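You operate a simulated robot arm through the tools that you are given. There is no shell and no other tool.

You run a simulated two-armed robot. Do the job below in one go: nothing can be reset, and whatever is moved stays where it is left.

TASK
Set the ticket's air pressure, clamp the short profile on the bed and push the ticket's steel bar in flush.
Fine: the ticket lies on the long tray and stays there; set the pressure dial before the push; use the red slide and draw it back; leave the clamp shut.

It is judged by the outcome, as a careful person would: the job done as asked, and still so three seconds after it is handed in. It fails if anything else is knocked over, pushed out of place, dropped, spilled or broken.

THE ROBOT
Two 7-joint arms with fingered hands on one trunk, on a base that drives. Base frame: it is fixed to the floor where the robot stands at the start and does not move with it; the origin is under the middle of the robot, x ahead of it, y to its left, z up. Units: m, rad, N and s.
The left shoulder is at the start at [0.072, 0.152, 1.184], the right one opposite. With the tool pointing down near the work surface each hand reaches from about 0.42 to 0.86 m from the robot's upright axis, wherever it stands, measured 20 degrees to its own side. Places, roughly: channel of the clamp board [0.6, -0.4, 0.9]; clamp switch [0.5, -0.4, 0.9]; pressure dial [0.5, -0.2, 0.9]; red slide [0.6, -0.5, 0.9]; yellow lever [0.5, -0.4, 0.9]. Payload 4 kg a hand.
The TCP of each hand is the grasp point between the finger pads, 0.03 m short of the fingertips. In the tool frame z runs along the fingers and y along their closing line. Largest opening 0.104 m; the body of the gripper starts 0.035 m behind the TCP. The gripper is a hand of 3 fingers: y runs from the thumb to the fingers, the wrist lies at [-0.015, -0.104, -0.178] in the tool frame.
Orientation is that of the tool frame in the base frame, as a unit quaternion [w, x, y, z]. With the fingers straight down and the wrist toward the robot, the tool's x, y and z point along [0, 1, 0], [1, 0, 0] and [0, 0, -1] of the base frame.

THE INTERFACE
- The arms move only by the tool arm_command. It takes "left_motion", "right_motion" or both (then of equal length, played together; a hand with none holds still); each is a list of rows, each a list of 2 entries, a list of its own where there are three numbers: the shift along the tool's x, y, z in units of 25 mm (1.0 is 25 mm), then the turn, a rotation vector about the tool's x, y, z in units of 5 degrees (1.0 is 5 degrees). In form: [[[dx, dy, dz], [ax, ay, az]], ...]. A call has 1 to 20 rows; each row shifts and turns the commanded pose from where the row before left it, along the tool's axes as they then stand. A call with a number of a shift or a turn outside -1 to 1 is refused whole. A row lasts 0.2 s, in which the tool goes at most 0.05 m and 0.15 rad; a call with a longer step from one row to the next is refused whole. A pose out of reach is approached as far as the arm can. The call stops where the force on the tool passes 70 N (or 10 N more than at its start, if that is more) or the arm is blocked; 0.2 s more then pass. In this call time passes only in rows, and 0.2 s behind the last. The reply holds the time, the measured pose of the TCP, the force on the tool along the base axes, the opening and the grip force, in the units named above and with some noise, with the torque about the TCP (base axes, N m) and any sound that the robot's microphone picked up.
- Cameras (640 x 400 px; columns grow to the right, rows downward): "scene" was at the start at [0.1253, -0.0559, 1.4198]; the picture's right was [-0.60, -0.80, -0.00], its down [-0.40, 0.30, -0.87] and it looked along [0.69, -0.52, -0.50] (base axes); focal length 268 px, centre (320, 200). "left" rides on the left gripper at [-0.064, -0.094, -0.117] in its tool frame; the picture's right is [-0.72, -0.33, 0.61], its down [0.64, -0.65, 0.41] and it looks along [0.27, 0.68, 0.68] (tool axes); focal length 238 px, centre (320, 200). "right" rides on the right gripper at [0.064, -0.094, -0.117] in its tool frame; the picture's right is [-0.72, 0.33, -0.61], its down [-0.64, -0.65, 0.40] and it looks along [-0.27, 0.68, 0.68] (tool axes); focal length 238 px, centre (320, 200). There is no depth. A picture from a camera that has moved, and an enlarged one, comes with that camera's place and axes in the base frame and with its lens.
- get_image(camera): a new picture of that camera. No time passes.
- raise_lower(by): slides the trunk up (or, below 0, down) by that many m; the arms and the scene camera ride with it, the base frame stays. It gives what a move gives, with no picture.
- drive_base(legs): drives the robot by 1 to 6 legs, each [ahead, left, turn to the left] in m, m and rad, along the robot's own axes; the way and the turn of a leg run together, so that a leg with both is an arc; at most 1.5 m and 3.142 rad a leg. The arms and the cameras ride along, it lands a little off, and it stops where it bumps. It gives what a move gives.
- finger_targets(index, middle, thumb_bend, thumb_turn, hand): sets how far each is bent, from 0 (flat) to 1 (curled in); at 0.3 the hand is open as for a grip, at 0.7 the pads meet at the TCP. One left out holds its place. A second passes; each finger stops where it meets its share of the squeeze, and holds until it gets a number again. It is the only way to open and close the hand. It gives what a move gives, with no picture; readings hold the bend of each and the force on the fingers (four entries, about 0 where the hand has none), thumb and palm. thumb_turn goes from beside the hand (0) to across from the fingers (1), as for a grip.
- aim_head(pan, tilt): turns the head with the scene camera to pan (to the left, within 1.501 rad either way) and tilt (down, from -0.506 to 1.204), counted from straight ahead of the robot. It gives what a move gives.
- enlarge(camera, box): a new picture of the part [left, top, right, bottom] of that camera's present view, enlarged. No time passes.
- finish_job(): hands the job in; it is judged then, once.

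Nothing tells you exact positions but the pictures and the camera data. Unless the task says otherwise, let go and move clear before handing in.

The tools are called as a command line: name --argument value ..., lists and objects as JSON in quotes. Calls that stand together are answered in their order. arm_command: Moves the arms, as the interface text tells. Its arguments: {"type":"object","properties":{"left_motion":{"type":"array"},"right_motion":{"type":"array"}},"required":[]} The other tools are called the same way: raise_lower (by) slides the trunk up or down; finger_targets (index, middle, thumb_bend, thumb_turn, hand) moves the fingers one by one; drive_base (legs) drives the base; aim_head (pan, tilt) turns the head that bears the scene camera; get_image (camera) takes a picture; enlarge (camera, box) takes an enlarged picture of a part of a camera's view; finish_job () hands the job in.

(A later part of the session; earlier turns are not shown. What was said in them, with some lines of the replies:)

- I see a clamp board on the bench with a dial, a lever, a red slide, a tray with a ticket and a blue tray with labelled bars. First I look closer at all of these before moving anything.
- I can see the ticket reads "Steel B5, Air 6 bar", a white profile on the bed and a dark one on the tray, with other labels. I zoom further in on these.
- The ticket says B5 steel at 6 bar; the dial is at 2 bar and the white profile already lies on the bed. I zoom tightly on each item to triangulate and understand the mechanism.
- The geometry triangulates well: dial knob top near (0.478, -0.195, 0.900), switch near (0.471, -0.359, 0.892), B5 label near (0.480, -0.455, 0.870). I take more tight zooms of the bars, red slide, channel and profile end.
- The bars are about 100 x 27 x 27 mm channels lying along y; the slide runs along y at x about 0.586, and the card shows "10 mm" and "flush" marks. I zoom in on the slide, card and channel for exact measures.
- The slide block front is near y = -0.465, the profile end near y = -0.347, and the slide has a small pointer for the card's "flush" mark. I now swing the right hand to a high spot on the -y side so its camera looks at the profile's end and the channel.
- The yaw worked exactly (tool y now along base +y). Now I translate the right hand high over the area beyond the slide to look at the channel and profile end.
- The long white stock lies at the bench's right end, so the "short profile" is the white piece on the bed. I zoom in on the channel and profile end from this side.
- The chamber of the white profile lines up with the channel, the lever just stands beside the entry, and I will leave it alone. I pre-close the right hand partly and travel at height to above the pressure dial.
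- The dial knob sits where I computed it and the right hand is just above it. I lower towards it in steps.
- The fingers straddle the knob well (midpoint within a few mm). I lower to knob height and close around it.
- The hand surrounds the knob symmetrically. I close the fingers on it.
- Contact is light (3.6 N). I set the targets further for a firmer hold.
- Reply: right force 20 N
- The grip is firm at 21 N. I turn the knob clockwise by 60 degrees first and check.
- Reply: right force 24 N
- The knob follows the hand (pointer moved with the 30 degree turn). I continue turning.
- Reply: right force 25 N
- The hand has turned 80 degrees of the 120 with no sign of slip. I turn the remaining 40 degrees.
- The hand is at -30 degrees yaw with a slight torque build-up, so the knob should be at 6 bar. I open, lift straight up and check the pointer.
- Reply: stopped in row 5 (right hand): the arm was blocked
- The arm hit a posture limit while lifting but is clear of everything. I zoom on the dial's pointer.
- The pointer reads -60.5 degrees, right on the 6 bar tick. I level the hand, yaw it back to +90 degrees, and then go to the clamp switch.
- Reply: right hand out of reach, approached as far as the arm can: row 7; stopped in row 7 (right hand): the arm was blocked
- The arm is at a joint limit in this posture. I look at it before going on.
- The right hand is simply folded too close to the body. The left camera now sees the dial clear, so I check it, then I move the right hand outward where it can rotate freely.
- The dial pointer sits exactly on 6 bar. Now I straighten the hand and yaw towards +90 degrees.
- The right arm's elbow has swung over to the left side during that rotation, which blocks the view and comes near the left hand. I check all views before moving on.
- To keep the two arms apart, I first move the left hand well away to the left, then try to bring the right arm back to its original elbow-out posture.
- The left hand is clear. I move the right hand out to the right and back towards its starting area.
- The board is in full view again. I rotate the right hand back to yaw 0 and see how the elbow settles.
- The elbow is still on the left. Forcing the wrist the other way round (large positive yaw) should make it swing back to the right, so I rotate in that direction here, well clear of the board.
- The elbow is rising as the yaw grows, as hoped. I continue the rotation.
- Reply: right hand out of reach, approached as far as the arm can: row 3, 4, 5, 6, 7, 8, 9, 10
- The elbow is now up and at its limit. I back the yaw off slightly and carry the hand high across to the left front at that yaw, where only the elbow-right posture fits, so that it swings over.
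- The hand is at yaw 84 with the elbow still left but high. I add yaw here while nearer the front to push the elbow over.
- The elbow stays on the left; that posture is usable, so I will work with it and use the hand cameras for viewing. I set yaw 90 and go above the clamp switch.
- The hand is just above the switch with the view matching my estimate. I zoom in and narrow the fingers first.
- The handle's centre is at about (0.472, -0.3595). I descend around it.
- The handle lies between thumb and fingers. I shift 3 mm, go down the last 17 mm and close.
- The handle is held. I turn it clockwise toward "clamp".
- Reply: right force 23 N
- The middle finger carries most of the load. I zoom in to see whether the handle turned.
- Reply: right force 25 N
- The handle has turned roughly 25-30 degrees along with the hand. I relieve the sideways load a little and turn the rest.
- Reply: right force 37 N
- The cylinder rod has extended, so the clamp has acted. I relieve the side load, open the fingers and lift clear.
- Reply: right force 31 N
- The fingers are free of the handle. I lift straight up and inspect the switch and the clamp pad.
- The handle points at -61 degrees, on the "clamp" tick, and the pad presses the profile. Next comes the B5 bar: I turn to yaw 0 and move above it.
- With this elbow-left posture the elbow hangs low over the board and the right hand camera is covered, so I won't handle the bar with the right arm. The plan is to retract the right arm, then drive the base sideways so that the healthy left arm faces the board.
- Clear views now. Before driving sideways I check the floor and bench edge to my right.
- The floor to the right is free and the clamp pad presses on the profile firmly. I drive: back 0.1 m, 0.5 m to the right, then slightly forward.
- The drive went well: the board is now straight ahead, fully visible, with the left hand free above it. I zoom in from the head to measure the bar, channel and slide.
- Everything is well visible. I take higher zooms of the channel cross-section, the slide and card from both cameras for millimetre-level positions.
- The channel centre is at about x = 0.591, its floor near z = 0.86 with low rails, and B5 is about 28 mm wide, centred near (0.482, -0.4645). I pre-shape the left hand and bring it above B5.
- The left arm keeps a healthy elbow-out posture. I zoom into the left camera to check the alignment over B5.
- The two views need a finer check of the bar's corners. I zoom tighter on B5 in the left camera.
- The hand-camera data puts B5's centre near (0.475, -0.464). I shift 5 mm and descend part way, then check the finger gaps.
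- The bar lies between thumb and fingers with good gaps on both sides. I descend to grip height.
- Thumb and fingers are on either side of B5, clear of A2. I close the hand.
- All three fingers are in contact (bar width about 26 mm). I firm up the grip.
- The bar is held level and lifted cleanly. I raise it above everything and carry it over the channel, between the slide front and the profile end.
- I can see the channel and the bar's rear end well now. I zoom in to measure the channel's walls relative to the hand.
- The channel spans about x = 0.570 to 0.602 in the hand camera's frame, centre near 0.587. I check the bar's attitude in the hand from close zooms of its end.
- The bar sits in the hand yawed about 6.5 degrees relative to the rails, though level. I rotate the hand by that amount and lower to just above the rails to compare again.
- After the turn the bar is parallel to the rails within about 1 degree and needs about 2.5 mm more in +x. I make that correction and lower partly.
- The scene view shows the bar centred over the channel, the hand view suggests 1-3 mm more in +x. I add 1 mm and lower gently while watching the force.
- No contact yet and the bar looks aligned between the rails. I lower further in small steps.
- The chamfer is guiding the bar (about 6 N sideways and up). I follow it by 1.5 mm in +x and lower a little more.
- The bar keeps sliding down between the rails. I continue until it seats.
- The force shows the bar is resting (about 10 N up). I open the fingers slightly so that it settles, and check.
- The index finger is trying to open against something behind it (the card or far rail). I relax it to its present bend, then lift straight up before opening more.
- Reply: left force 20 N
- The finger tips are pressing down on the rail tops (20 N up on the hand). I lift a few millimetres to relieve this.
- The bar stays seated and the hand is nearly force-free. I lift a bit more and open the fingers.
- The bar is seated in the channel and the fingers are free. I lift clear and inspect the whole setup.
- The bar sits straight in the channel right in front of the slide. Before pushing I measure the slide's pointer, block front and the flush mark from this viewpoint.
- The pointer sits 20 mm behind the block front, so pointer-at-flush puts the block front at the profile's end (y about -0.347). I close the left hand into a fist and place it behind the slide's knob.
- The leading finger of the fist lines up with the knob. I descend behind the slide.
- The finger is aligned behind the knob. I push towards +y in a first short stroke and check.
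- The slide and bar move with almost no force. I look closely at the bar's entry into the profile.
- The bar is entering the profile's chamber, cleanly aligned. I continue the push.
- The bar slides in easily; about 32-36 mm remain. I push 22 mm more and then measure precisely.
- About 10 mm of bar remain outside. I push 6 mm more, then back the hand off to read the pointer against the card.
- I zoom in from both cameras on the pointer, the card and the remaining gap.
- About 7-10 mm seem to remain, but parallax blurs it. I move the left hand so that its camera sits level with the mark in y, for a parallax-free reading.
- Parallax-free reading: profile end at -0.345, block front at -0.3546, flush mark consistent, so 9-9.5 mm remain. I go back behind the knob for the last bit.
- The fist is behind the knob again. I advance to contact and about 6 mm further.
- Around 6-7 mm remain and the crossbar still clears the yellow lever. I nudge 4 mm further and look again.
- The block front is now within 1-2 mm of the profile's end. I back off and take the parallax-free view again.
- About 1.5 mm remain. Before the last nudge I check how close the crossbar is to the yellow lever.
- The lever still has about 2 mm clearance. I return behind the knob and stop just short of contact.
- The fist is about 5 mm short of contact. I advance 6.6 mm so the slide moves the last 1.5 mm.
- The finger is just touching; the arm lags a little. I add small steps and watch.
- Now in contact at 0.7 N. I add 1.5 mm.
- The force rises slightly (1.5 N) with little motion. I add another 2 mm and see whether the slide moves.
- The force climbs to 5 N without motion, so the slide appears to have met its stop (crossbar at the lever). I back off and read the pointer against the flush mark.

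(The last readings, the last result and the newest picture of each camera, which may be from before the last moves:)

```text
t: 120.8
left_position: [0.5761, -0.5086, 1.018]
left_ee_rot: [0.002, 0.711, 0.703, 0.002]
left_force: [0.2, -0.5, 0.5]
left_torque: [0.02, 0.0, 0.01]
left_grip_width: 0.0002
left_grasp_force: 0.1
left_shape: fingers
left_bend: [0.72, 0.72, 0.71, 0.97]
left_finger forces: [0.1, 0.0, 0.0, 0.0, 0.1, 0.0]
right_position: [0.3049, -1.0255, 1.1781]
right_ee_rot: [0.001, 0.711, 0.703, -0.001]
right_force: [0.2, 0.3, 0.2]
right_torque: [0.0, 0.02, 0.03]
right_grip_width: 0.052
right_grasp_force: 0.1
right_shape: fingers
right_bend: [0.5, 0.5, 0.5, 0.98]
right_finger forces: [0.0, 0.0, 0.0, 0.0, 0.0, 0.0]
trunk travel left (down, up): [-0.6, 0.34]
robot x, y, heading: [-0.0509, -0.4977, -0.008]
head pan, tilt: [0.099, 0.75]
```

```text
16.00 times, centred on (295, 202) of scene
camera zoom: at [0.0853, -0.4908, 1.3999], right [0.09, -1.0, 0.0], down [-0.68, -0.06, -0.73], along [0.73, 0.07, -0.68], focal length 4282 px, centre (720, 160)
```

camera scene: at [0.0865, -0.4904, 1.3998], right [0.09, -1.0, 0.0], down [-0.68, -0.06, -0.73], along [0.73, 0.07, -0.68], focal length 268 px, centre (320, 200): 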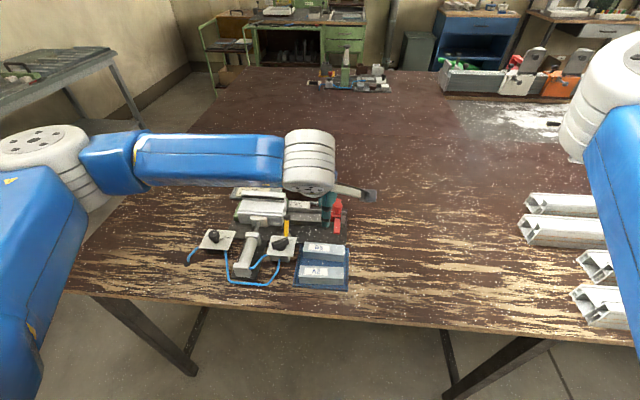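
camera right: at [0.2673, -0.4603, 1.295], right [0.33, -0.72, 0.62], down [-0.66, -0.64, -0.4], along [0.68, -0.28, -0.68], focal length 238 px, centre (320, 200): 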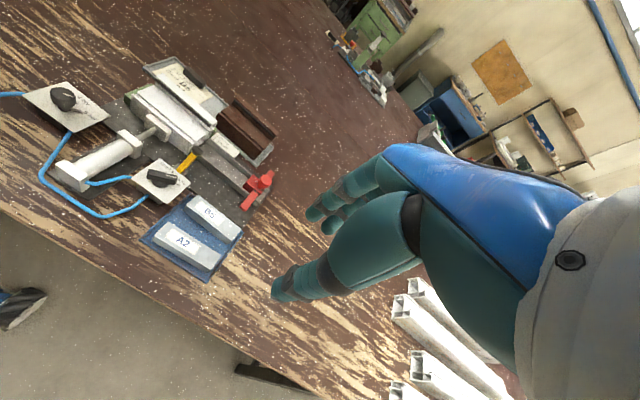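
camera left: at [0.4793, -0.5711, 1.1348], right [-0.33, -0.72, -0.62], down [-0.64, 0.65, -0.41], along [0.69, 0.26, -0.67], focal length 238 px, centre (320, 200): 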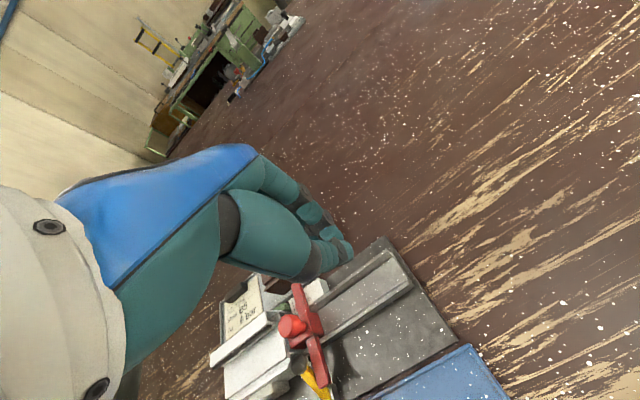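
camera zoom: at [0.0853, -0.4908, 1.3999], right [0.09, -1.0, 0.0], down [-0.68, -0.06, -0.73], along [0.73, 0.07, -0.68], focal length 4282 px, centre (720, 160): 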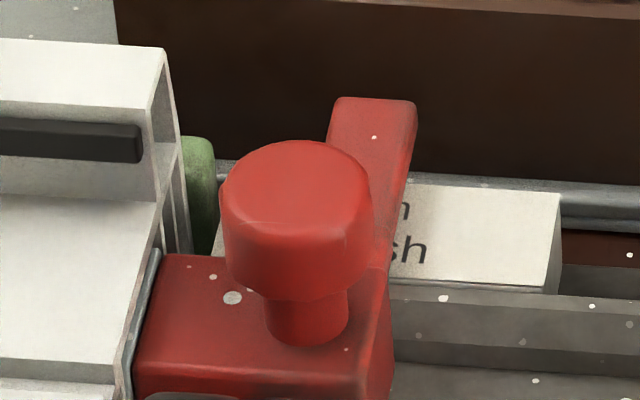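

The pointer reads within about 1 mm of flush (allowing for parallax), consistent with the stop. Next I draw the slide back: I pre-shape the hand narrow and bring it above the knob.

finger_targets --hand "left" --index 0.56 --middle 0.56 --thumb_bend 0.59

arm_command --left_motion '[[[0.87, 0.08, 0], [0, 0, 0]], [[0.87, 0.08, 0], [0, 0, 0]], [[0.87, 0.08, 0], [0, 0, 0]], [[0.87, 0.08, 0], [0, 0, 0]], [[0.87, 0.08, 0], [0, 0, 0]], [[0.87, 0.08, 0], [0, 0, 0]], [[0, 0, 0.9], [0, 0, 0]], [[0, 0, 0.7], [0, 0, 0]]]'

get_image --camera "left"

enlarge --camera "left" --box '[270, 190, 390, 300]'

enlarge --camera "scene" --box '[276, 160, 346, 220]'

```text
t: 121.8
left_position: [0.5763, -0.5066, 1.0184]
left_ee_rot: [0.002, 0.711, 0.703, 0.002]
left_force: [-0.1, 0.3, 0.4]
left_torque: [-0.05, 0.0, -0.02]
left_grip_width: 0.0321
left_grasp_force: 0.0
left_shape: fingers
left_bend: [0.56, 0.56, 0.59, 0.97]
left_finger forces: [0.0, 0.1, 0.0, 0.0, 0.0, 0.0]
right_position: [0.3044, -1.0258, 1.1787]
right_ee_rot: [0.002, 0.711, 0.703, -0.004]
right_force: [1.5, -0.1, 0.5]
right_torque: [0.0, 0.03, 0.0]
right_grip_width: 0.0519
right_grasp_force: 0.0
right_shape: fingers
right_bend: [0.5, 0.5, 0.5, 0.98]
right_finger forces: [0.0, 0.0, 0.1, 0.1, 0.1, 0.0]
trunk travel left (down, up): [-0.6, 0.34]
robot x, y, heading: [-0.0504, -0.4959, -0.005]
head pan, tilt: [0.099, 0.75]
```

```text
t: 123.6
left_position: [0.5912, -0.3764, 0.9772]
left_ee_rot: [0.002, 0.711, 0.703, 0.002]
left_force: [-0.7, -0.7, -0.2]
left_torque: [-0.02, 0.01, 0.03]
left_grip_width: 0.0321
left_grasp_force: 0.0
left_shape: fingers
left_bend: [0.56, 0.56, 0.59, 0.97]
left_finger forces: [0.0, 0.0, 0.0, 0.0, 0.0, 0.0]
right_position: [0.3054, -1.0261, 1.1793]
right_ee_rot: [0.002, 0.712, 0.703, -0.003]
right_force: [0.0, 0.1, 0.4]
right_torque: [-0.01, 0.02, 0.01]
right_grip_width: 0.0518
right_grasp_force: 0.1
right_shape: fingers
right_bend: [0.5, 0.5, 0.5, 0.98]
right_finger forces: [0.2, 0.0, 0.0, 0.0, 0.0, 0.1]
trunk travel left (down, up): [-0.6, 0.34]
robot x, y, heading: [-0.0501, -0.495, -0.005]
head pan, tilt: [0.099, 0.75]
```

```text
taken
camera left: at [0.4943, -0.4388, 1.0939], right [-0.33, -0.72, -0.61], down [-0.64, 0.65, -0.41], along [0.69, 0.26, -0.68], focal length 238 px, centre (320, 200)
```

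left: 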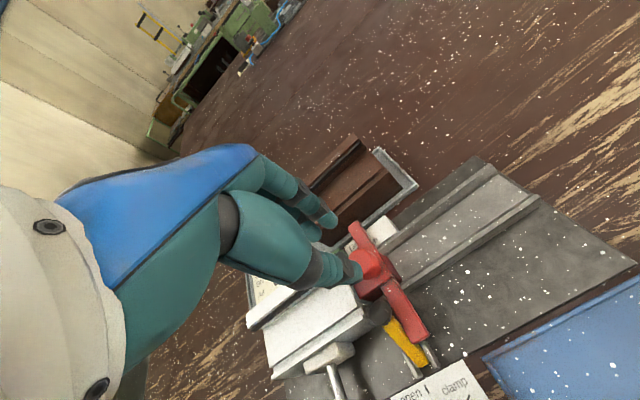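

```text
3.64 times, centred on (330, 245) of left
camera zoom: at [0.4943, -0.4388, 1.0939], right [-0.33, -0.72, -0.61], down [-0.64, 0.65, -0.41], along [0.69, 0.26, -0.68], focal length 867 px, centre (284, 36)
```

zoom: 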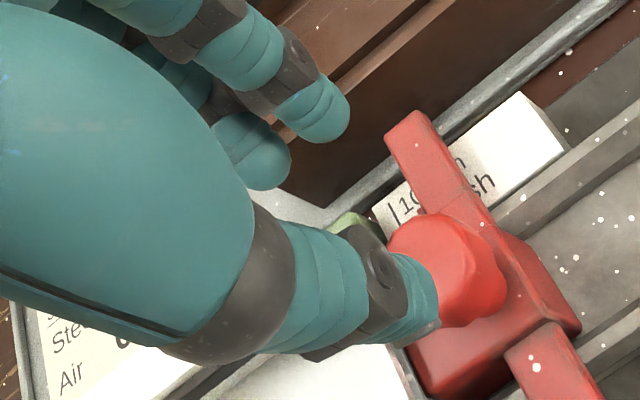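

```text
6.67 times, centred on (311, 190) of scene
camera zoom: at [0.0866, -0.4891, 1.3998], right [0.09, -1.0, 0.0], down [-0.68, -0.06, -0.73], along [0.73, 0.07, -0.68], focal length 1784 px, centre (380, 267)
```

zoom: 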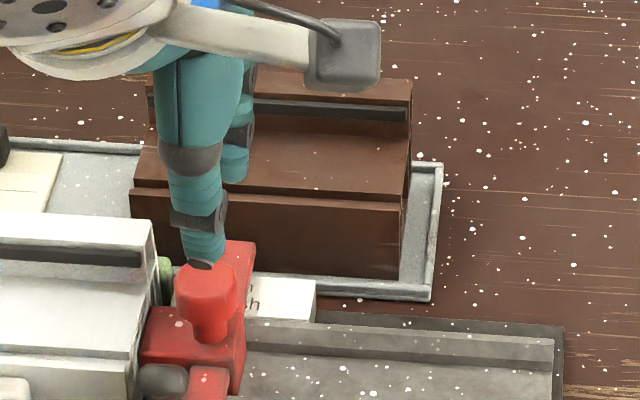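

The thumb and fingers straddle the knob with about 5 mm gaps. I lower until the tips grip just the cap (above the lever's ball).

arm_command --left_motion '[[[-0.08, 0, 0.6], [0, 0, 0]], [[0, 0, 0.6], [0, 0, 0]], [[0, 0, 0.44], [0, 0, 0]]]'

enlarge --camera "left" --box '[260, 180, 380, 290]'

enlarge --camera "scene" --box '[276, 170, 336, 220]'

```text
t: 124.4
left_position: [0.5876, -0.3777, 0.9361]
left_ee_rot: [0.002, 0.711, 0.703, 0.002]
left_force: [-0.5, -0.1, -0.7]
left_torque: [0.02, 0.03, 0.01]
left_grip_width: 0.032
left_grasp_force: 0.1
left_shape: fingers
left_bend: [0.56, 0.56, 0.59, 0.97]
left_finger forces: [0.1, 0.0, 0.0, 0.0, 0.0, 0.1]
right_position: [0.3052, -1.0241, 1.1788]
right_ee_rot: [0.002, 0.711, 0.703, -0.003]
right_force: [0.5, 0.0, 0.6]
right_torque: [0.02, -0.03, -0.02]
right_grip_width: 0.052
right_grasp_force: 0.0
right_shape: fingers
right_bend: [0.5, 0.5, 0.5, 0.98]
right_finger forces: [0.0, 0.0, 0.0, 0.0, 0.1, 0.0]
trunk travel left (down, up): [-0.6, 0.34]
robot x, y, heading: [-0.0501, -0.4963, -0.005]
head pan, tilt: [0.099, 0.75]
```

```text
3.64 times, centred on (320, 235) of left
camera zoom: at [0.4926, -0.4398, 1.0524], right [-0.33, -0.72, -0.61], down [-0.64, 0.65, -0.41], along [0.69, 0.26, -0.67], focal length 867 px, centre (320, 73)
```

zoom: 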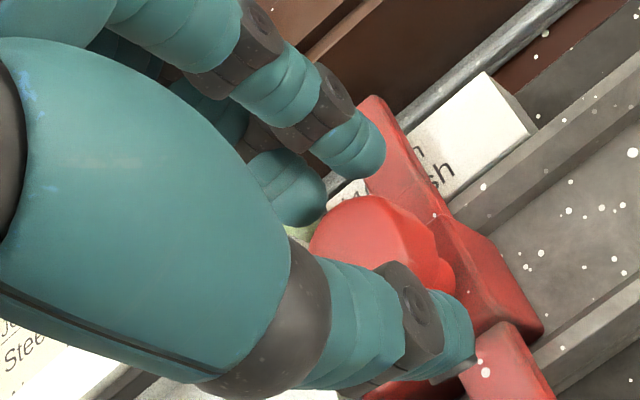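

```text
8.00 times, centred on (306, 195) of scene
camera zoom: at [0.0857, -0.4888, 1.3999], right [0.09, -1.0, 0.0], down [-0.68, -0.06, -0.73], along [0.73, 0.07, -0.68], focal length 2141 px, centre (432, 240)
```

zoom: 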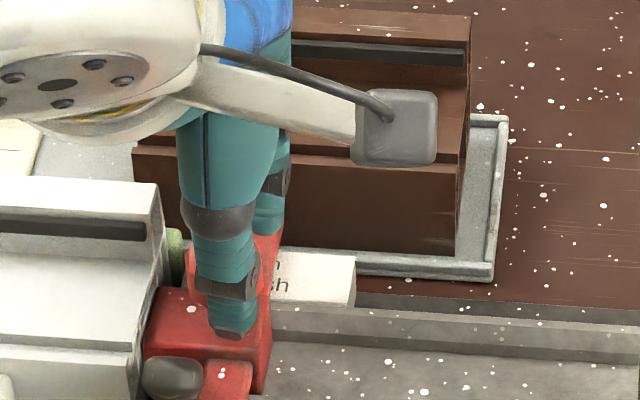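

The thumb tip is clear of the lever's ball and the cap lies between the fingers. I close on the cap.

finger_targets --hand "left" --index 0.7 --middle 0.7 --thumb_bend 0.7

enlarge --camera "left" --box '[260, 180, 380, 290]'

enlarge --camera "scene" --box '[276, 170, 336, 220]'

```text
t: 125.4
left_position: [0.5892, -0.3765, 0.9365]
left_ee_rot: [0.002, 0.711, 0.703, 0.002]
left_force: [9.2, -0.1, 2.0]
left_torque: [-0.02, -0.25, -0.07]
left_grip_width: 0.0144
left_grasp_force: 7.9
left_shape: fingers
left_bend: [0.64, 0.64, 0.66, 0.97]
left_finger forces: [5.3, 7.5, 0.0, 0.0, 3.6, 0.1]
right_position: [0.3058, -1.0257, 1.1795]
right_ee_rot: [0.002, 0.711, 0.703, -0.004]
right_force: [0.6, 0.5, -1.0]
right_torque: [-0.01, 0.0, -0.03]
right_grip_width: 0.052
right_grasp_force: 0.0
right_shape: fingers
right_bend: [0.5, 0.5, 0.5, 0.98]
right_finger forces: [0.0, 0.1, 0.1, 0.1, 0.1, 0.0]
trunk travel left (down, up): [-0.6, 0.34]
robot x, y, heading: [-0.0489, -0.4962, -0.005]
head pan, tilt: [0.099, 0.75]
```

```text
3.64 times, centred on (320, 235) of left
camera zoom: at [0.4943, -0.44, 1.0521], right [-0.33, -0.72, -0.61], down [-0.64, 0.65, -0.41], along [0.69, 0.26, -0.67], focal length 867 px, centre (320, 73)
```

zoom: 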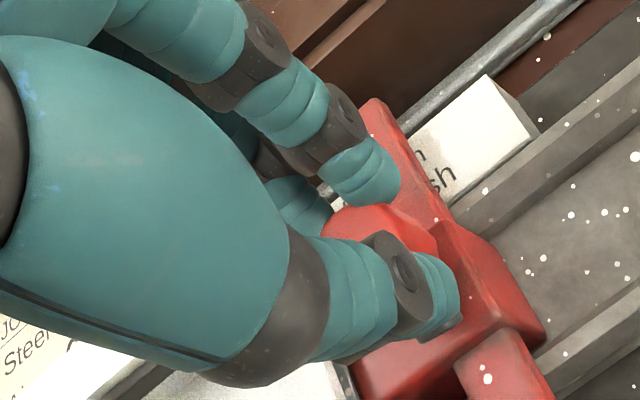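

```text
8.00 times, centred on (306, 195) of scene
camera zoom: at [0.088, -0.4891, 1.3997], right [0.09, -1.0, 0.0], down [-0.68, -0.06, -0.73], along [0.73, 0.07, -0.69], focal length 2141 px, centre (432, 240)
```

zoom: 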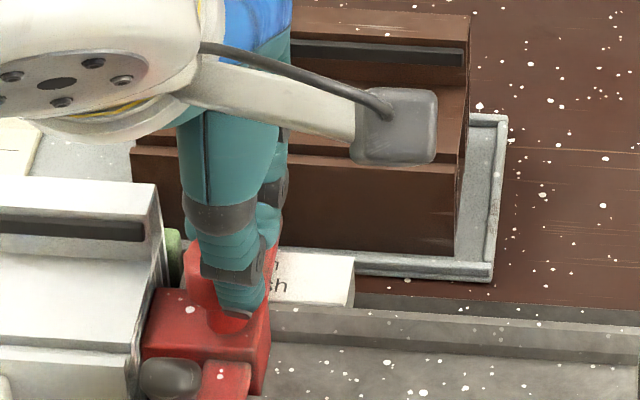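

The cap is held at about 8 N. I draw the slide back gently at first.

arm_command --left_motion '[[[-0.2, 0, 0], [0, 0, 0]], [[-0.3, 0, 0], [0, 0, 0]], [[-0.3, 0, 0], [0, 0, 0]]]'

enlarge --camera "scene" --box '[276, 170, 336, 220]'

```text
t: 126.2
left_position: [0.5906, -0.3976, 0.9359]
left_ee_rot: [0.002, 0.711, 0.703, 0.002]
left_force: [9.5, 0.1, 7.3]
left_torque: [0.06, -0.28, -0.05]
left_grip_width: 0.0145
left_grasp_force: 8.6
left_shape: fingers
left_bend: [0.64, 0.64, 0.66, 0.97]
left_finger forces: [5.5, 8.3, 0.0, 0.0, 3.4, 0.0]
right_position: [0.3049, -1.0258, 1.179]
right_ee_rot: [0.002, 0.711, 0.703, -0.004]
right_force: [-0.7, 0.3, -0.1]
right_torque: [0.0, -0.02, -0.01]
right_grip_width: 0.052
right_grasp_force: 0.0
right_shape: fingers
right_bend: [0.5, 0.5, 0.5, 0.98]
right_finger forces: [0.0, 0.0, 0.1, 0.0, 0.1, 0.0]
trunk travel left (down, up): [-0.6, 0.34]
robot x, y, heading: [-0.0524, -0.4955, -0.012]
head pan, tilt: [0.099, 0.75]
```

```text
8.00 times, centred on (306, 195) of scene
camera zoom: at [0.0872, -0.4894, 1.3998], right [0.09, -1.0, 0.0], down [-0.68, -0.06, -0.73], along [0.73, 0.07, -0.68], focal length 2141 px, centre (432, 240)
```

zoom: 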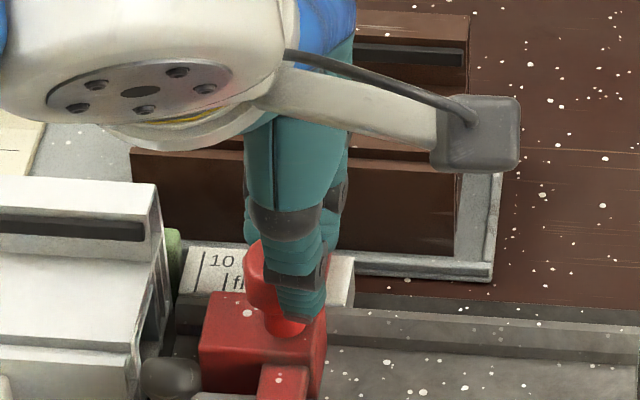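

The slide comes back with the hand, and the bar stays in the profile. I draw it the rest of the way.

arm_command --left_motion '[[[-0.5, 0, 0], [0, 0, 0]], [[-0.6, 0, 0], [0, 0, 0]], [[-0.6, 0, 0], [0, 0, 0]], [[-0.6, 0, 0], [0, 0, 0]], [[-0.6, 0, 0], [0, 0, 0]], [[-0.6, 0, 0], [0, 0, 0]], [[-0.3, 0, 0], [0, 0, 0]]]'

enlarge --camera "scene" --box '[276, 170, 366, 230]'

enlarge --camera "scene" --box '[280, 190, 310, 215]'

get_image --camera "left"

```text
t: 127.8
left_position: [0.588, -0.4937, 0.9354]
left_ee_rot: [0.001, 0.71, 0.704, 0.001]
left_force: [13.0, 0.2, 6.1]
left_torque: [0.01, -0.38, -0.05]
left_grip_width: 0.0141
left_grasp_force: 9.0
left_shape: fingers
left_bend: [0.63, 0.63, 0.67, 0.97]
left_finger forces: [6.3, 9.4, 0.1, 0.0, 2.6, 0.0]
right_position: [0.3061, -1.0256, 1.178]
right_ee_rot: [0.002, 0.711, 0.703, -0.002]
right_force: [0.3, 0.2, 0.1]
right_torque: [-0.02, 0.0, 0.01]
right_grip_width: 0.0519
right_grasp_force: 0.1
right_shape: fingers
right_bend: [0.5, 0.5, 0.5, 0.98]
right_finger forces: [0.0, 0.0, 0.1, 0.0, 0.0, 0.0]
trunk travel left (down, up): [-0.6, 0.34]
robot x, y, heading: [-0.0472, -0.4952, -0.009]
head pan, tilt: [0.099, 0.75]
```

```text
6.67 times, centred on (321, 200) of scene
camera zoom: at [0.0881, -0.4903, 1.3997], right [0.09, -1.0, 0.0], down [-0.68, -0.06, -0.73], along [0.73, 0.07, -0.69], focal length 1784 px, centre (313, 200)
```

zoom: 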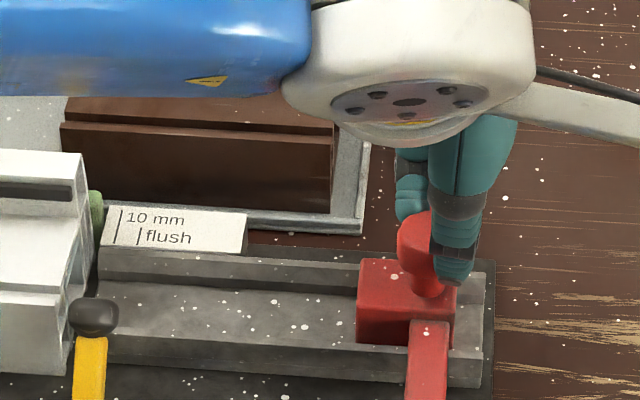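

```text
16.00 times, centred on (295, 202) of scene
camera zoom: at [0.0881, -0.4903, 1.3997], right [0.09, -1.0, 0.0], down [-0.68, -0.06, -0.73], along [0.73, 0.07, -0.69], focal length 4282 px, centre (720, 160)
```

zoom: 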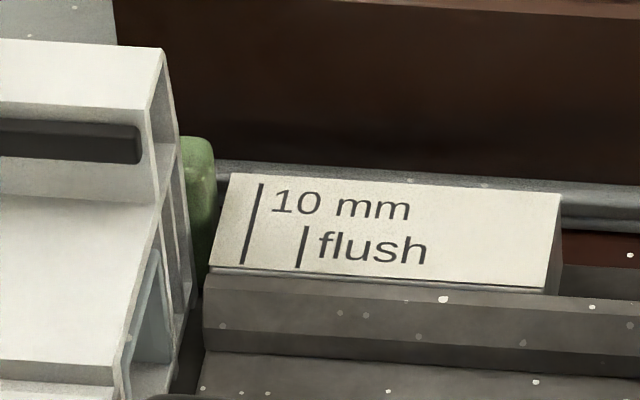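

```text
taken
camera left: at [0.4924, -0.5573, 1.0516], right [-0.33, -0.72, -0.62], down [-0.65, 0.65, -0.41], along [0.69, 0.26, -0.68], focal length 238 px, centre (320, 200)
```

left: 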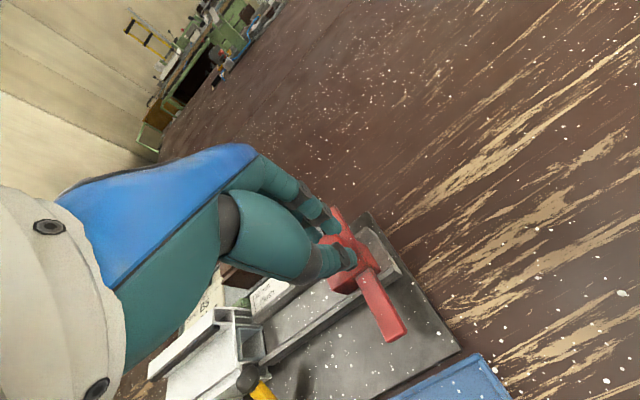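

The slide is back at its starting position. I release the cap and lift, then inspect how flush the bar sits.

finger_targets --hand "left" --index 0.54 --middle 0.54 --thumb_bend 0.56

arm_command --left_motion '[[[0, 0, -0.5], [0, 0, 0]], [[0, 0, -0.9], [0, 0, 0]], [[0, 0, -0.9], [0, 0, 0]], [[0, 0, -0.9], [0, 0, 0]]]'

get_image --camera "left"

enlarge --camera "left" --box '[220, 270, 310, 350]'

enlarge --camera "scene" --box '[276, 180, 366, 240]'

```text
t: 128.8
left_position: [0.5864, -0.4935, 0.9365]
left_ee_rot: [0.001, 0.711, 0.703, 0.002]
left_force: [0.7, -0.4, 0.1]
left_torque: [0.0, 0.03, -0.01]
left_grip_width: 0.0386
left_grasp_force: 0.1
left_shape: fingers
left_bend: [0.54, 0.54, 0.56, 0.97]
left_finger forces: [0.0, 0.0, 0.1, 0.0, 0.1, 0.0]
right_position: [0.3034, -1.0246, 1.1789]
right_ee_rot: [0.001, 0.711, 0.703, -0.004]
right_force: [-0.6, -0.3, -0.4]
right_torque: [0.0, -0.02, -0.01]
right_grip_width: 0.0518
right_grasp_force: 0.0
right_shape: fingers
right_bend: [0.5, 0.5, 0.5, 0.98]
right_finger forces: [0.0, 0.0, 0.0, 0.0, 0.0, 0.0]
trunk travel left (down, up): [-0.6, 0.34]
robot x, y, heading: [-0.0483, -0.4988, -0.008]
head pan, tilt: [0.099, 0.75]
```

```text
t: 129.8
left_position: [0.5864, -0.4943, 1.0165]
left_ee_rot: [0.002, 0.711, 0.703, 0.002]
left_force: [-0.1, 0.2, -0.1]
left_torque: [0.03, -0.03, 0.03]
left_grip_width: 0.0387
left_grasp_force: 0.2
left_shape: fingers
left_bend: [0.54, 0.54, 0.56, 0.97]
left_finger forces: [0.0, 0.0, 0.0, 0.0, 0.1, 0.0]
right_position: [0.3035, -1.0254, 1.1784]
right_ee_rot: [0.003, 0.711, 0.703, -0.002]
right_force: [0.0, -0.3, -0.2]
right_torque: [0.02, 0.01, -0.01]
right_grip_width: 0.0519
right_grasp_force: 0.1
right_shape: fingers
right_bend: [0.5, 0.5, 0.5, 0.98]
right_finger forces: [0.0, 0.0, 0.0, 0.0, 0.0, 0.0]
trunk travel left (down, up): [-0.6, 0.34]
robot x, y, heading: [-0.0486, -0.4983, -0.009]
head pan, tilt: [0.099, 0.75]
```

```text
taken
camera left: at [0.4901, -0.5571, 1.1322], right [-0.33, -0.72, -0.62], down [-0.64, 0.65, -0.41], along [0.69, 0.26, -0.67], focal length 238 px, centre (320, 200)
```

left: 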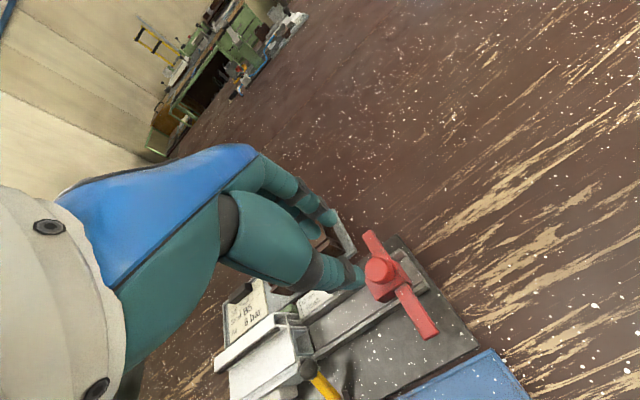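

```text
5.00 times, centred on (265, 310) of left
camera zoom: at [0.4901, -0.5571, 1.1322], right [-0.33, -0.72, -0.62], down [-0.64, 0.65, -0.41], along [0.69, 0.26, -0.67], focal length 1192 px, centre (595, -350)
```

zoom: 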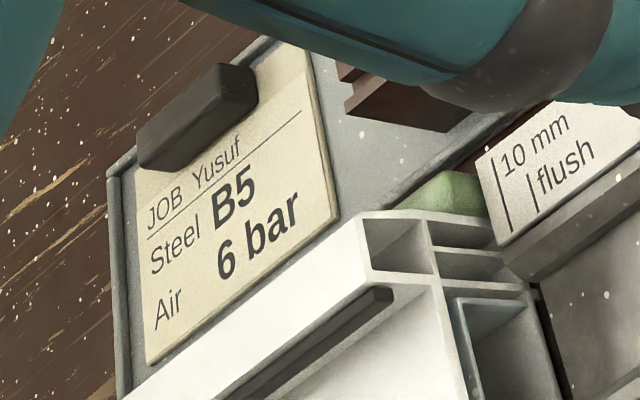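

```text
6.67 times, centred on (321, 210) of scene
camera zoom: at [0.0856, -0.4898, 1.3999], right [0.09, -1.0, 0.0], down [-0.68, -0.06, -0.73], along [0.73, 0.07, -0.68], focal length 1784 px, centre (313, 133)
```

zoom: 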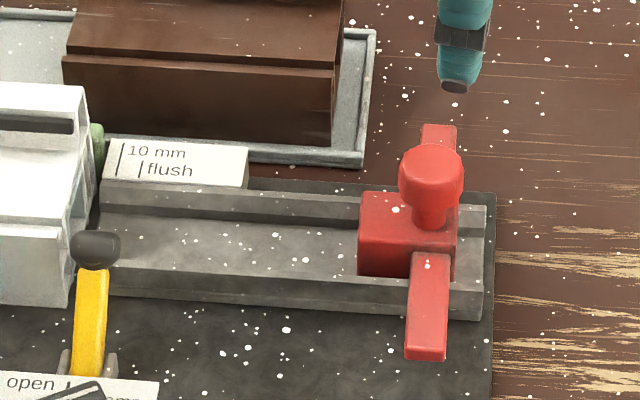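

The ticket confirms B5 and 6 bar. I zoom right into the profile's end to see the bar's end face.

enlarge --camera "left" --box '[280, 318, 325, 358]'

enlarge --camera "scene" --box '[280, 195, 298, 213]'

```text
10.00 times, centred on (302, 338) of left
camera zoom: at [0.4901, -0.5571, 1.1322], right [-0.33, -0.72, -0.62], down [-0.64, 0.65, -0.41], along [0.69, 0.26, -0.67], focal length 2384 px, centre (495, -1180)
```

zoom: 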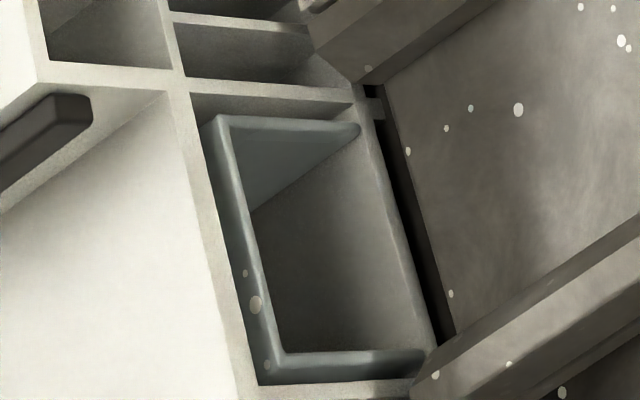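

```text
16.00 times, centred on (289, 204) of scene
camera zoom: at [0.0856, -0.4898, 1.3999], right [0.09, -1.0, 0.0], down [-0.68, -0.06, -0.73], along [0.73, 0.07, -0.68], focal length 4282 px, centre (816, 136)
```

zoom: 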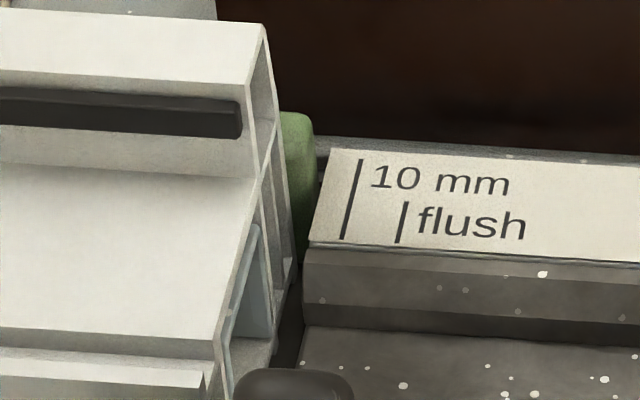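

The bar's end frame is visible in the chamber, but it may stand out by a millimetre or two. I take the edge-on view from directly above the profile's end plane.

arm_command --left_motion '[[[0.93, -0.173, 0], [0, 0, 0]], [[0.93, -0.173, 0], [0, 0, 0]], [[0.93, -0.173, 0], [0, 0, 0]], [[0.93, -0.173, 0], [0, 0, 0]], [[0.93, -0.173, 0], [0, 0, 0]], [[0.93, -0.173, 0], [0, 0, 0]], [[0.93, -0.173, 0], [0, 0, 0]], [[0.93, -0.173, 0], [0, 0, 0]], [[0.93, -0.173, 0], [0, 0, 0]]]'

get_image --camera "left"

enlarge --camera "left" --box '[370, 170, 450, 240]'

enlarge --camera "left" --box '[385, 195, 425, 235]'

```text
t: 131.8
left_position: [0.5498, -0.282, 1.0153]
left_ee_rot: [0.003, 0.711, 0.703, 0.001]
left_force: [-0.2, 0.0, -0.2]
left_torque: [-0.01, 0.01, 0.0]
left_grip_width: 0.0387
left_grasp_force: 0.1
left_shape: fingers
left_bend: [0.54, 0.54, 0.56, 0.97]
left_finger forces: [0.1, 0.0, 0.0, 0.0, 0.1, 0.1]
right_position: [0.303, -1.0235, 1.1802]
right_ee_rot: [0.003, 0.711, 0.703, -0.003]
right_force: [0.2, -0.2, -0.2]
right_torque: [-0.01, 0.02, -0.02]
right_grip_width: 0.0521
right_grasp_force: 0.0
right_shape: fingers
right_bend: [0.5, 0.5, 0.5, 0.98]
right_finger forces: [0.0, 0.0, 0.0, 0.0, 0.0, 0.0]
trunk travel left (down, up): [-0.6, 0.34]
robot x, y, heading: [-0.0506, -0.4964, -0.006]
head pan, tilt: [0.099, 0.75]
```

```text
taken
camera left: at [0.4536, -0.3443, 1.1321], right [-0.33, -0.72, -0.61], down [-0.64, 0.65, -0.41], along [0.69, 0.26, -0.68], focal length 238 px, centre (320, 200)
```

left: 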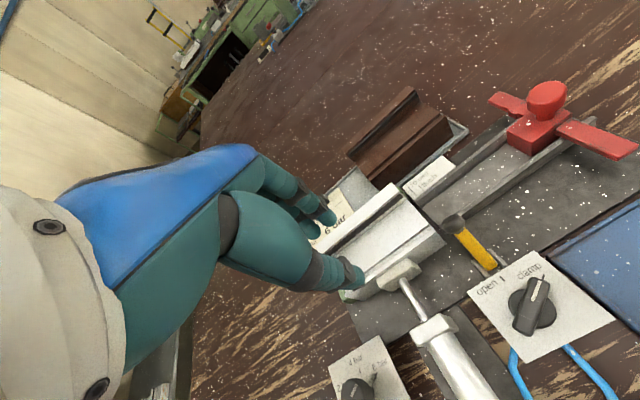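

```text
5.71 times, centred on (410, 205) of left
camera zoom: at [0.4536, -0.3443, 1.1321], right [-0.33, -0.72, -0.61], down [-0.64, 0.65, -0.41], along [0.69, 0.26, -0.68], focal length 1362 px, centre (-194, 171)
```

zoom: 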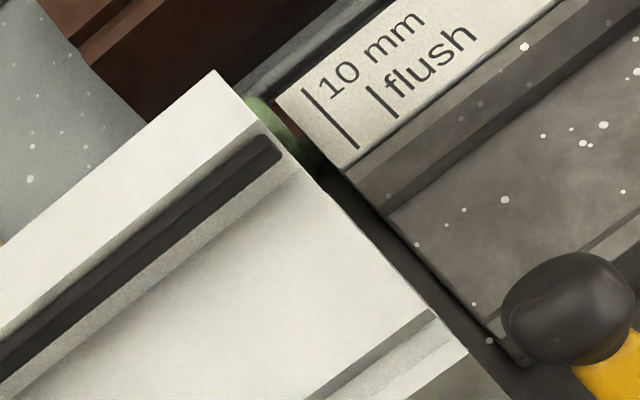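

```text
10.00 times, centred on (405, 215) of left
camera zoom: at [0.4536, -0.3443, 1.1321], right [-0.33, -0.72, -0.61], down [-0.64, 0.65, -0.41], along [0.69, 0.26, -0.68], focal length 2384 px, centre (-530, 50)
```

zoom: 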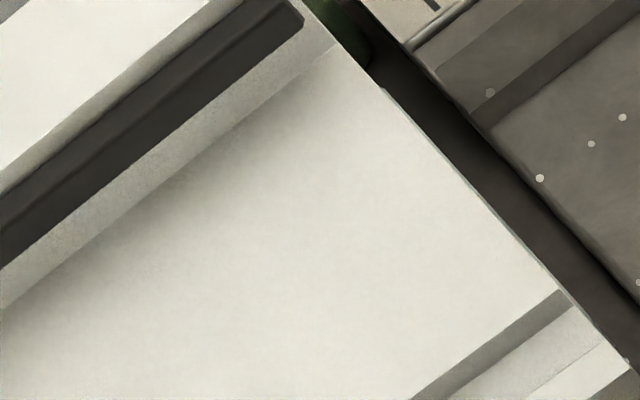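

Edge-on, only about half a millimetre of bar shows beyond the profile: it is flush. I check the dial, switch, ticket, tray and slide once more.

enlarge --camera "scene" --box '[180, 165, 360, 300]'

enlarge --camera "scene" --box '[190, 225, 250, 265]'

enlarge --camera "scene" --box '[255, 225, 315, 265]'

enlarge --camera "left" --box '[460, 60, 640, 200]'

```text
2.96 times, centred on (270, 232) of scene
camera zoom: at [0.0846, -0.4869, 1.4], right [0.09, -1.0, 0.0], down [-0.68, -0.06, -0.73], along [0.73, 0.07, -0.68], focal length 793 px, centre (468, 104)
```

zoom: 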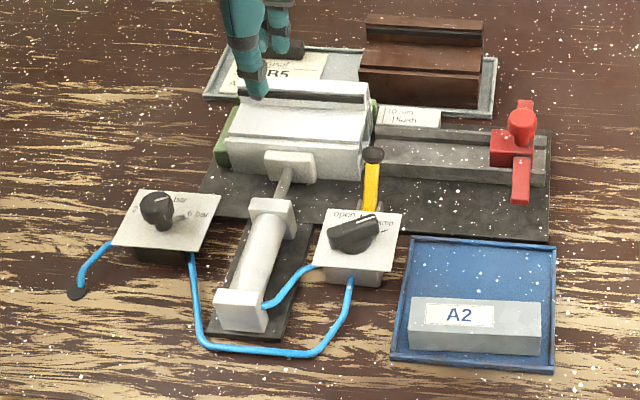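

```text
10.00 times, centred on (220, 245) of scene
camera zoom: at [0.0846, -0.4869, 1.4], right [0.09, -1.0, 0.0], down [-0.68, -0.06, -0.73], along [0.73, 0.07, -0.68], focal length 2676 px, centre (1320, -250)
```

zoom: 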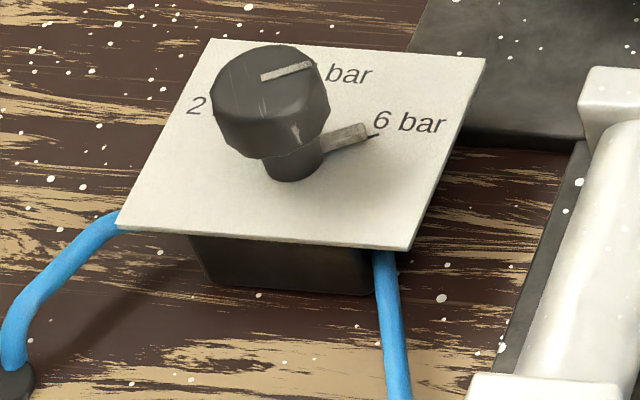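

```text
10.00 times, centred on (285, 245) of scene
camera zoom: at [0.0846, -0.4869, 1.4], right [0.09, -1.0, 0.0], down [-0.68, -0.06, -0.73], along [0.73, 0.07, -0.68], focal length 2676 px, centre (670, -250)
```

zoom: 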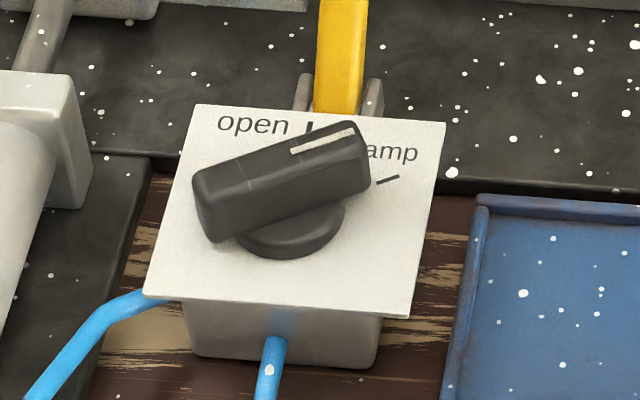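

```text
2.86 times, centred on (550, 130) of left
camera zoom: at [0.4536, -0.3443, 1.1321], right [-0.33, -0.72, -0.61], down [-0.64, 0.65, -0.41], along [0.69, 0.26, -0.68], focal length 681 px, centre (-337, 400)
```

zoom: 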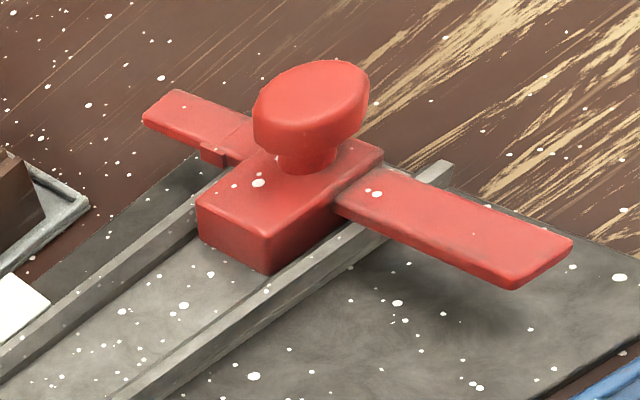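

All is as asked: dial on 6 bar, clamp shut on the profile, B5 flush, slide back, ticket and A2 untouched. I move the left hand clear before handing in.

arm_command --left_motion '[[[0, 0, -0.9], [0, 0, 0]], [[0, 0, -0.9], [0, 0, 0]], [[0, 0, -0.9], [0, 0, 0]], [[0, 0, -0.9], [0, 0, 0]], [[0.6, -0.5, -0.9], [0, 0, 0]], [[0.6, -0.5, -0.9], [0, 0, 0]], [[0.6, -0.5, -0.9], [0, 0, 0]], [[0.6, -0.5, -0.9], [0, 0, 0]]]'

get_image --camera "scene"

enlarge --camera "scene" --box '[180, 165, 360, 300]'

enlarge --camera "scene" --box '[276, 188, 306, 218]'

```text
t: 133.6
left_position: [0.5012, -0.2205, 1.1949]
left_ee_rot: [0.003, 0.71, 0.704, 0.002]
left_force: [0.0, 0.6, -0.2]
left_torque: [0.0, 0.0, -0.01]
left_grip_width: 0.0388
left_grasp_force: 0.0
left_shape: fingers
left_bend: [0.54, 0.54, 0.56, 0.97]
left_finger forces: [0.0, 0.0, 0.0, 0.0, 0.1, 0.1]
right_position: [0.3034, -1.0249, 1.1798]
right_ee_rot: [0.003, 0.712, 0.703, -0.003]
right_force: [0.4, -0.5, 0.1]
right_torque: [0.01, 0.02, 0.02]
right_grip_width: 0.0522
right_grasp_force: 0.1
right_shape: fingers
right_bend: [0.5, 0.5, 0.5, 0.98]
right_finger forces: [0.1, 0.0, 0.0, 0.1, 0.0, 0.0]
trunk travel left (down, up): [-0.6, 0.34]
robot x, y, heading: [-0.049, -0.4999, -0.001]
head pan, tilt: [0.099, 0.75]
```

```text
taken
camera scene: at [0.084, -0.4877, 1.4], right [0.09, -1.0, 0.0], down [-0.68, -0.06, -0.73], along [0.73, 0.07, -0.68], focal length 268 px, centre (320, 200)
```

scene: 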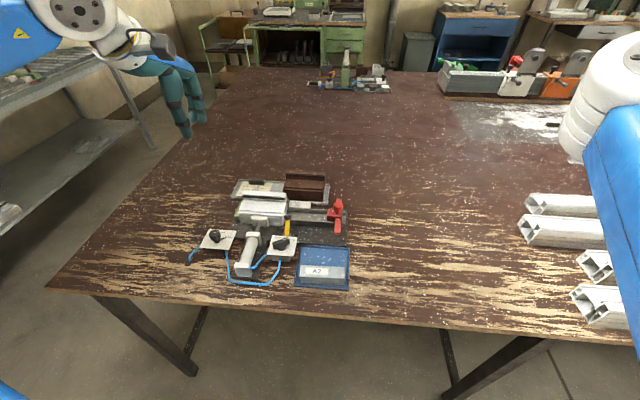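

```text
2.96 times, centred on (270, 232) of scene
camera zoom: at [0.084, -0.4877, 1.4], right [0.09, -1.0, 0.0], down [-0.68, -0.06, -0.73], along [0.73, 0.07, -0.68], focal length 793 px, centre (468, 104)
```

zoom: 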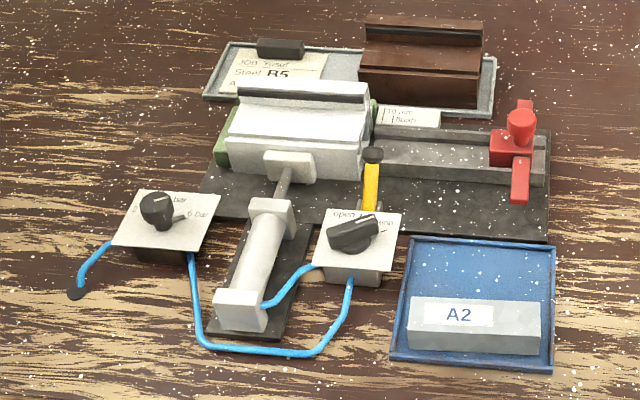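

```text
13.33 times, centred on (291, 203) of scene
camera zoom: at [0.084, -0.4877, 1.4], right [0.09, -1.0, 0.0], down [-0.68, -0.06, -0.73], along [0.73, 0.07, -0.68], focal length 3569 px, centre (707, 160)
```

zoom: 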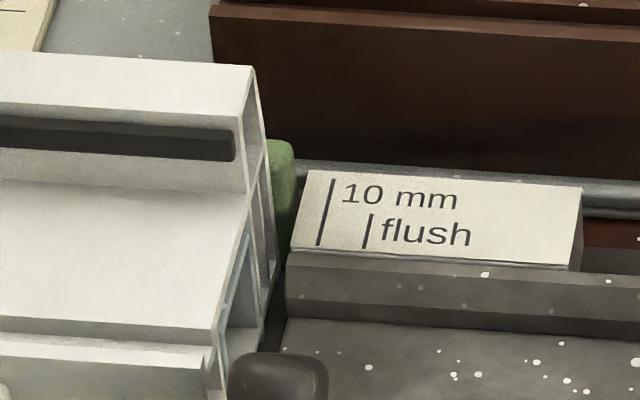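

Both hands are clear and the board is as the ticket asks. I hand the job in.

finish_job

```text
The job is handed in.
```

The job is finished and handed in, with everything set as the ticket asked.

- **Air pressure:** the dial points at 6 bar. I set it before the push.
- **Clamp:** the switch is on "clamp". The pad presses the short white profile, and I left it shut.
- **Steel bar:** B5 is in the profile and flush. An edge-on view showed about 0.5 mm still standing out, within roughly 1 mm. The slide met its stop there, most likely its crossbar against the yellow lever, so I did not force it further.
- **Red slide:** drawn back to its starting position.
- **Everything else:** the ticket is still on the long tray, bar A2 is still in the blue tray and the yellow lever was not moved. While I was letting go of the bar, a finger pressed on the "10 mm / flush" card or the rail beside it at about 20 N. The card's marks measured the same afterwards.

**Robot position:** the right arm ended up in an awkward posture after I turned the dial. I drove the robot about 0.5 m to its right and used the left arm for the bar and slide. The robot is still standing there, about 5 cm back from where it started.
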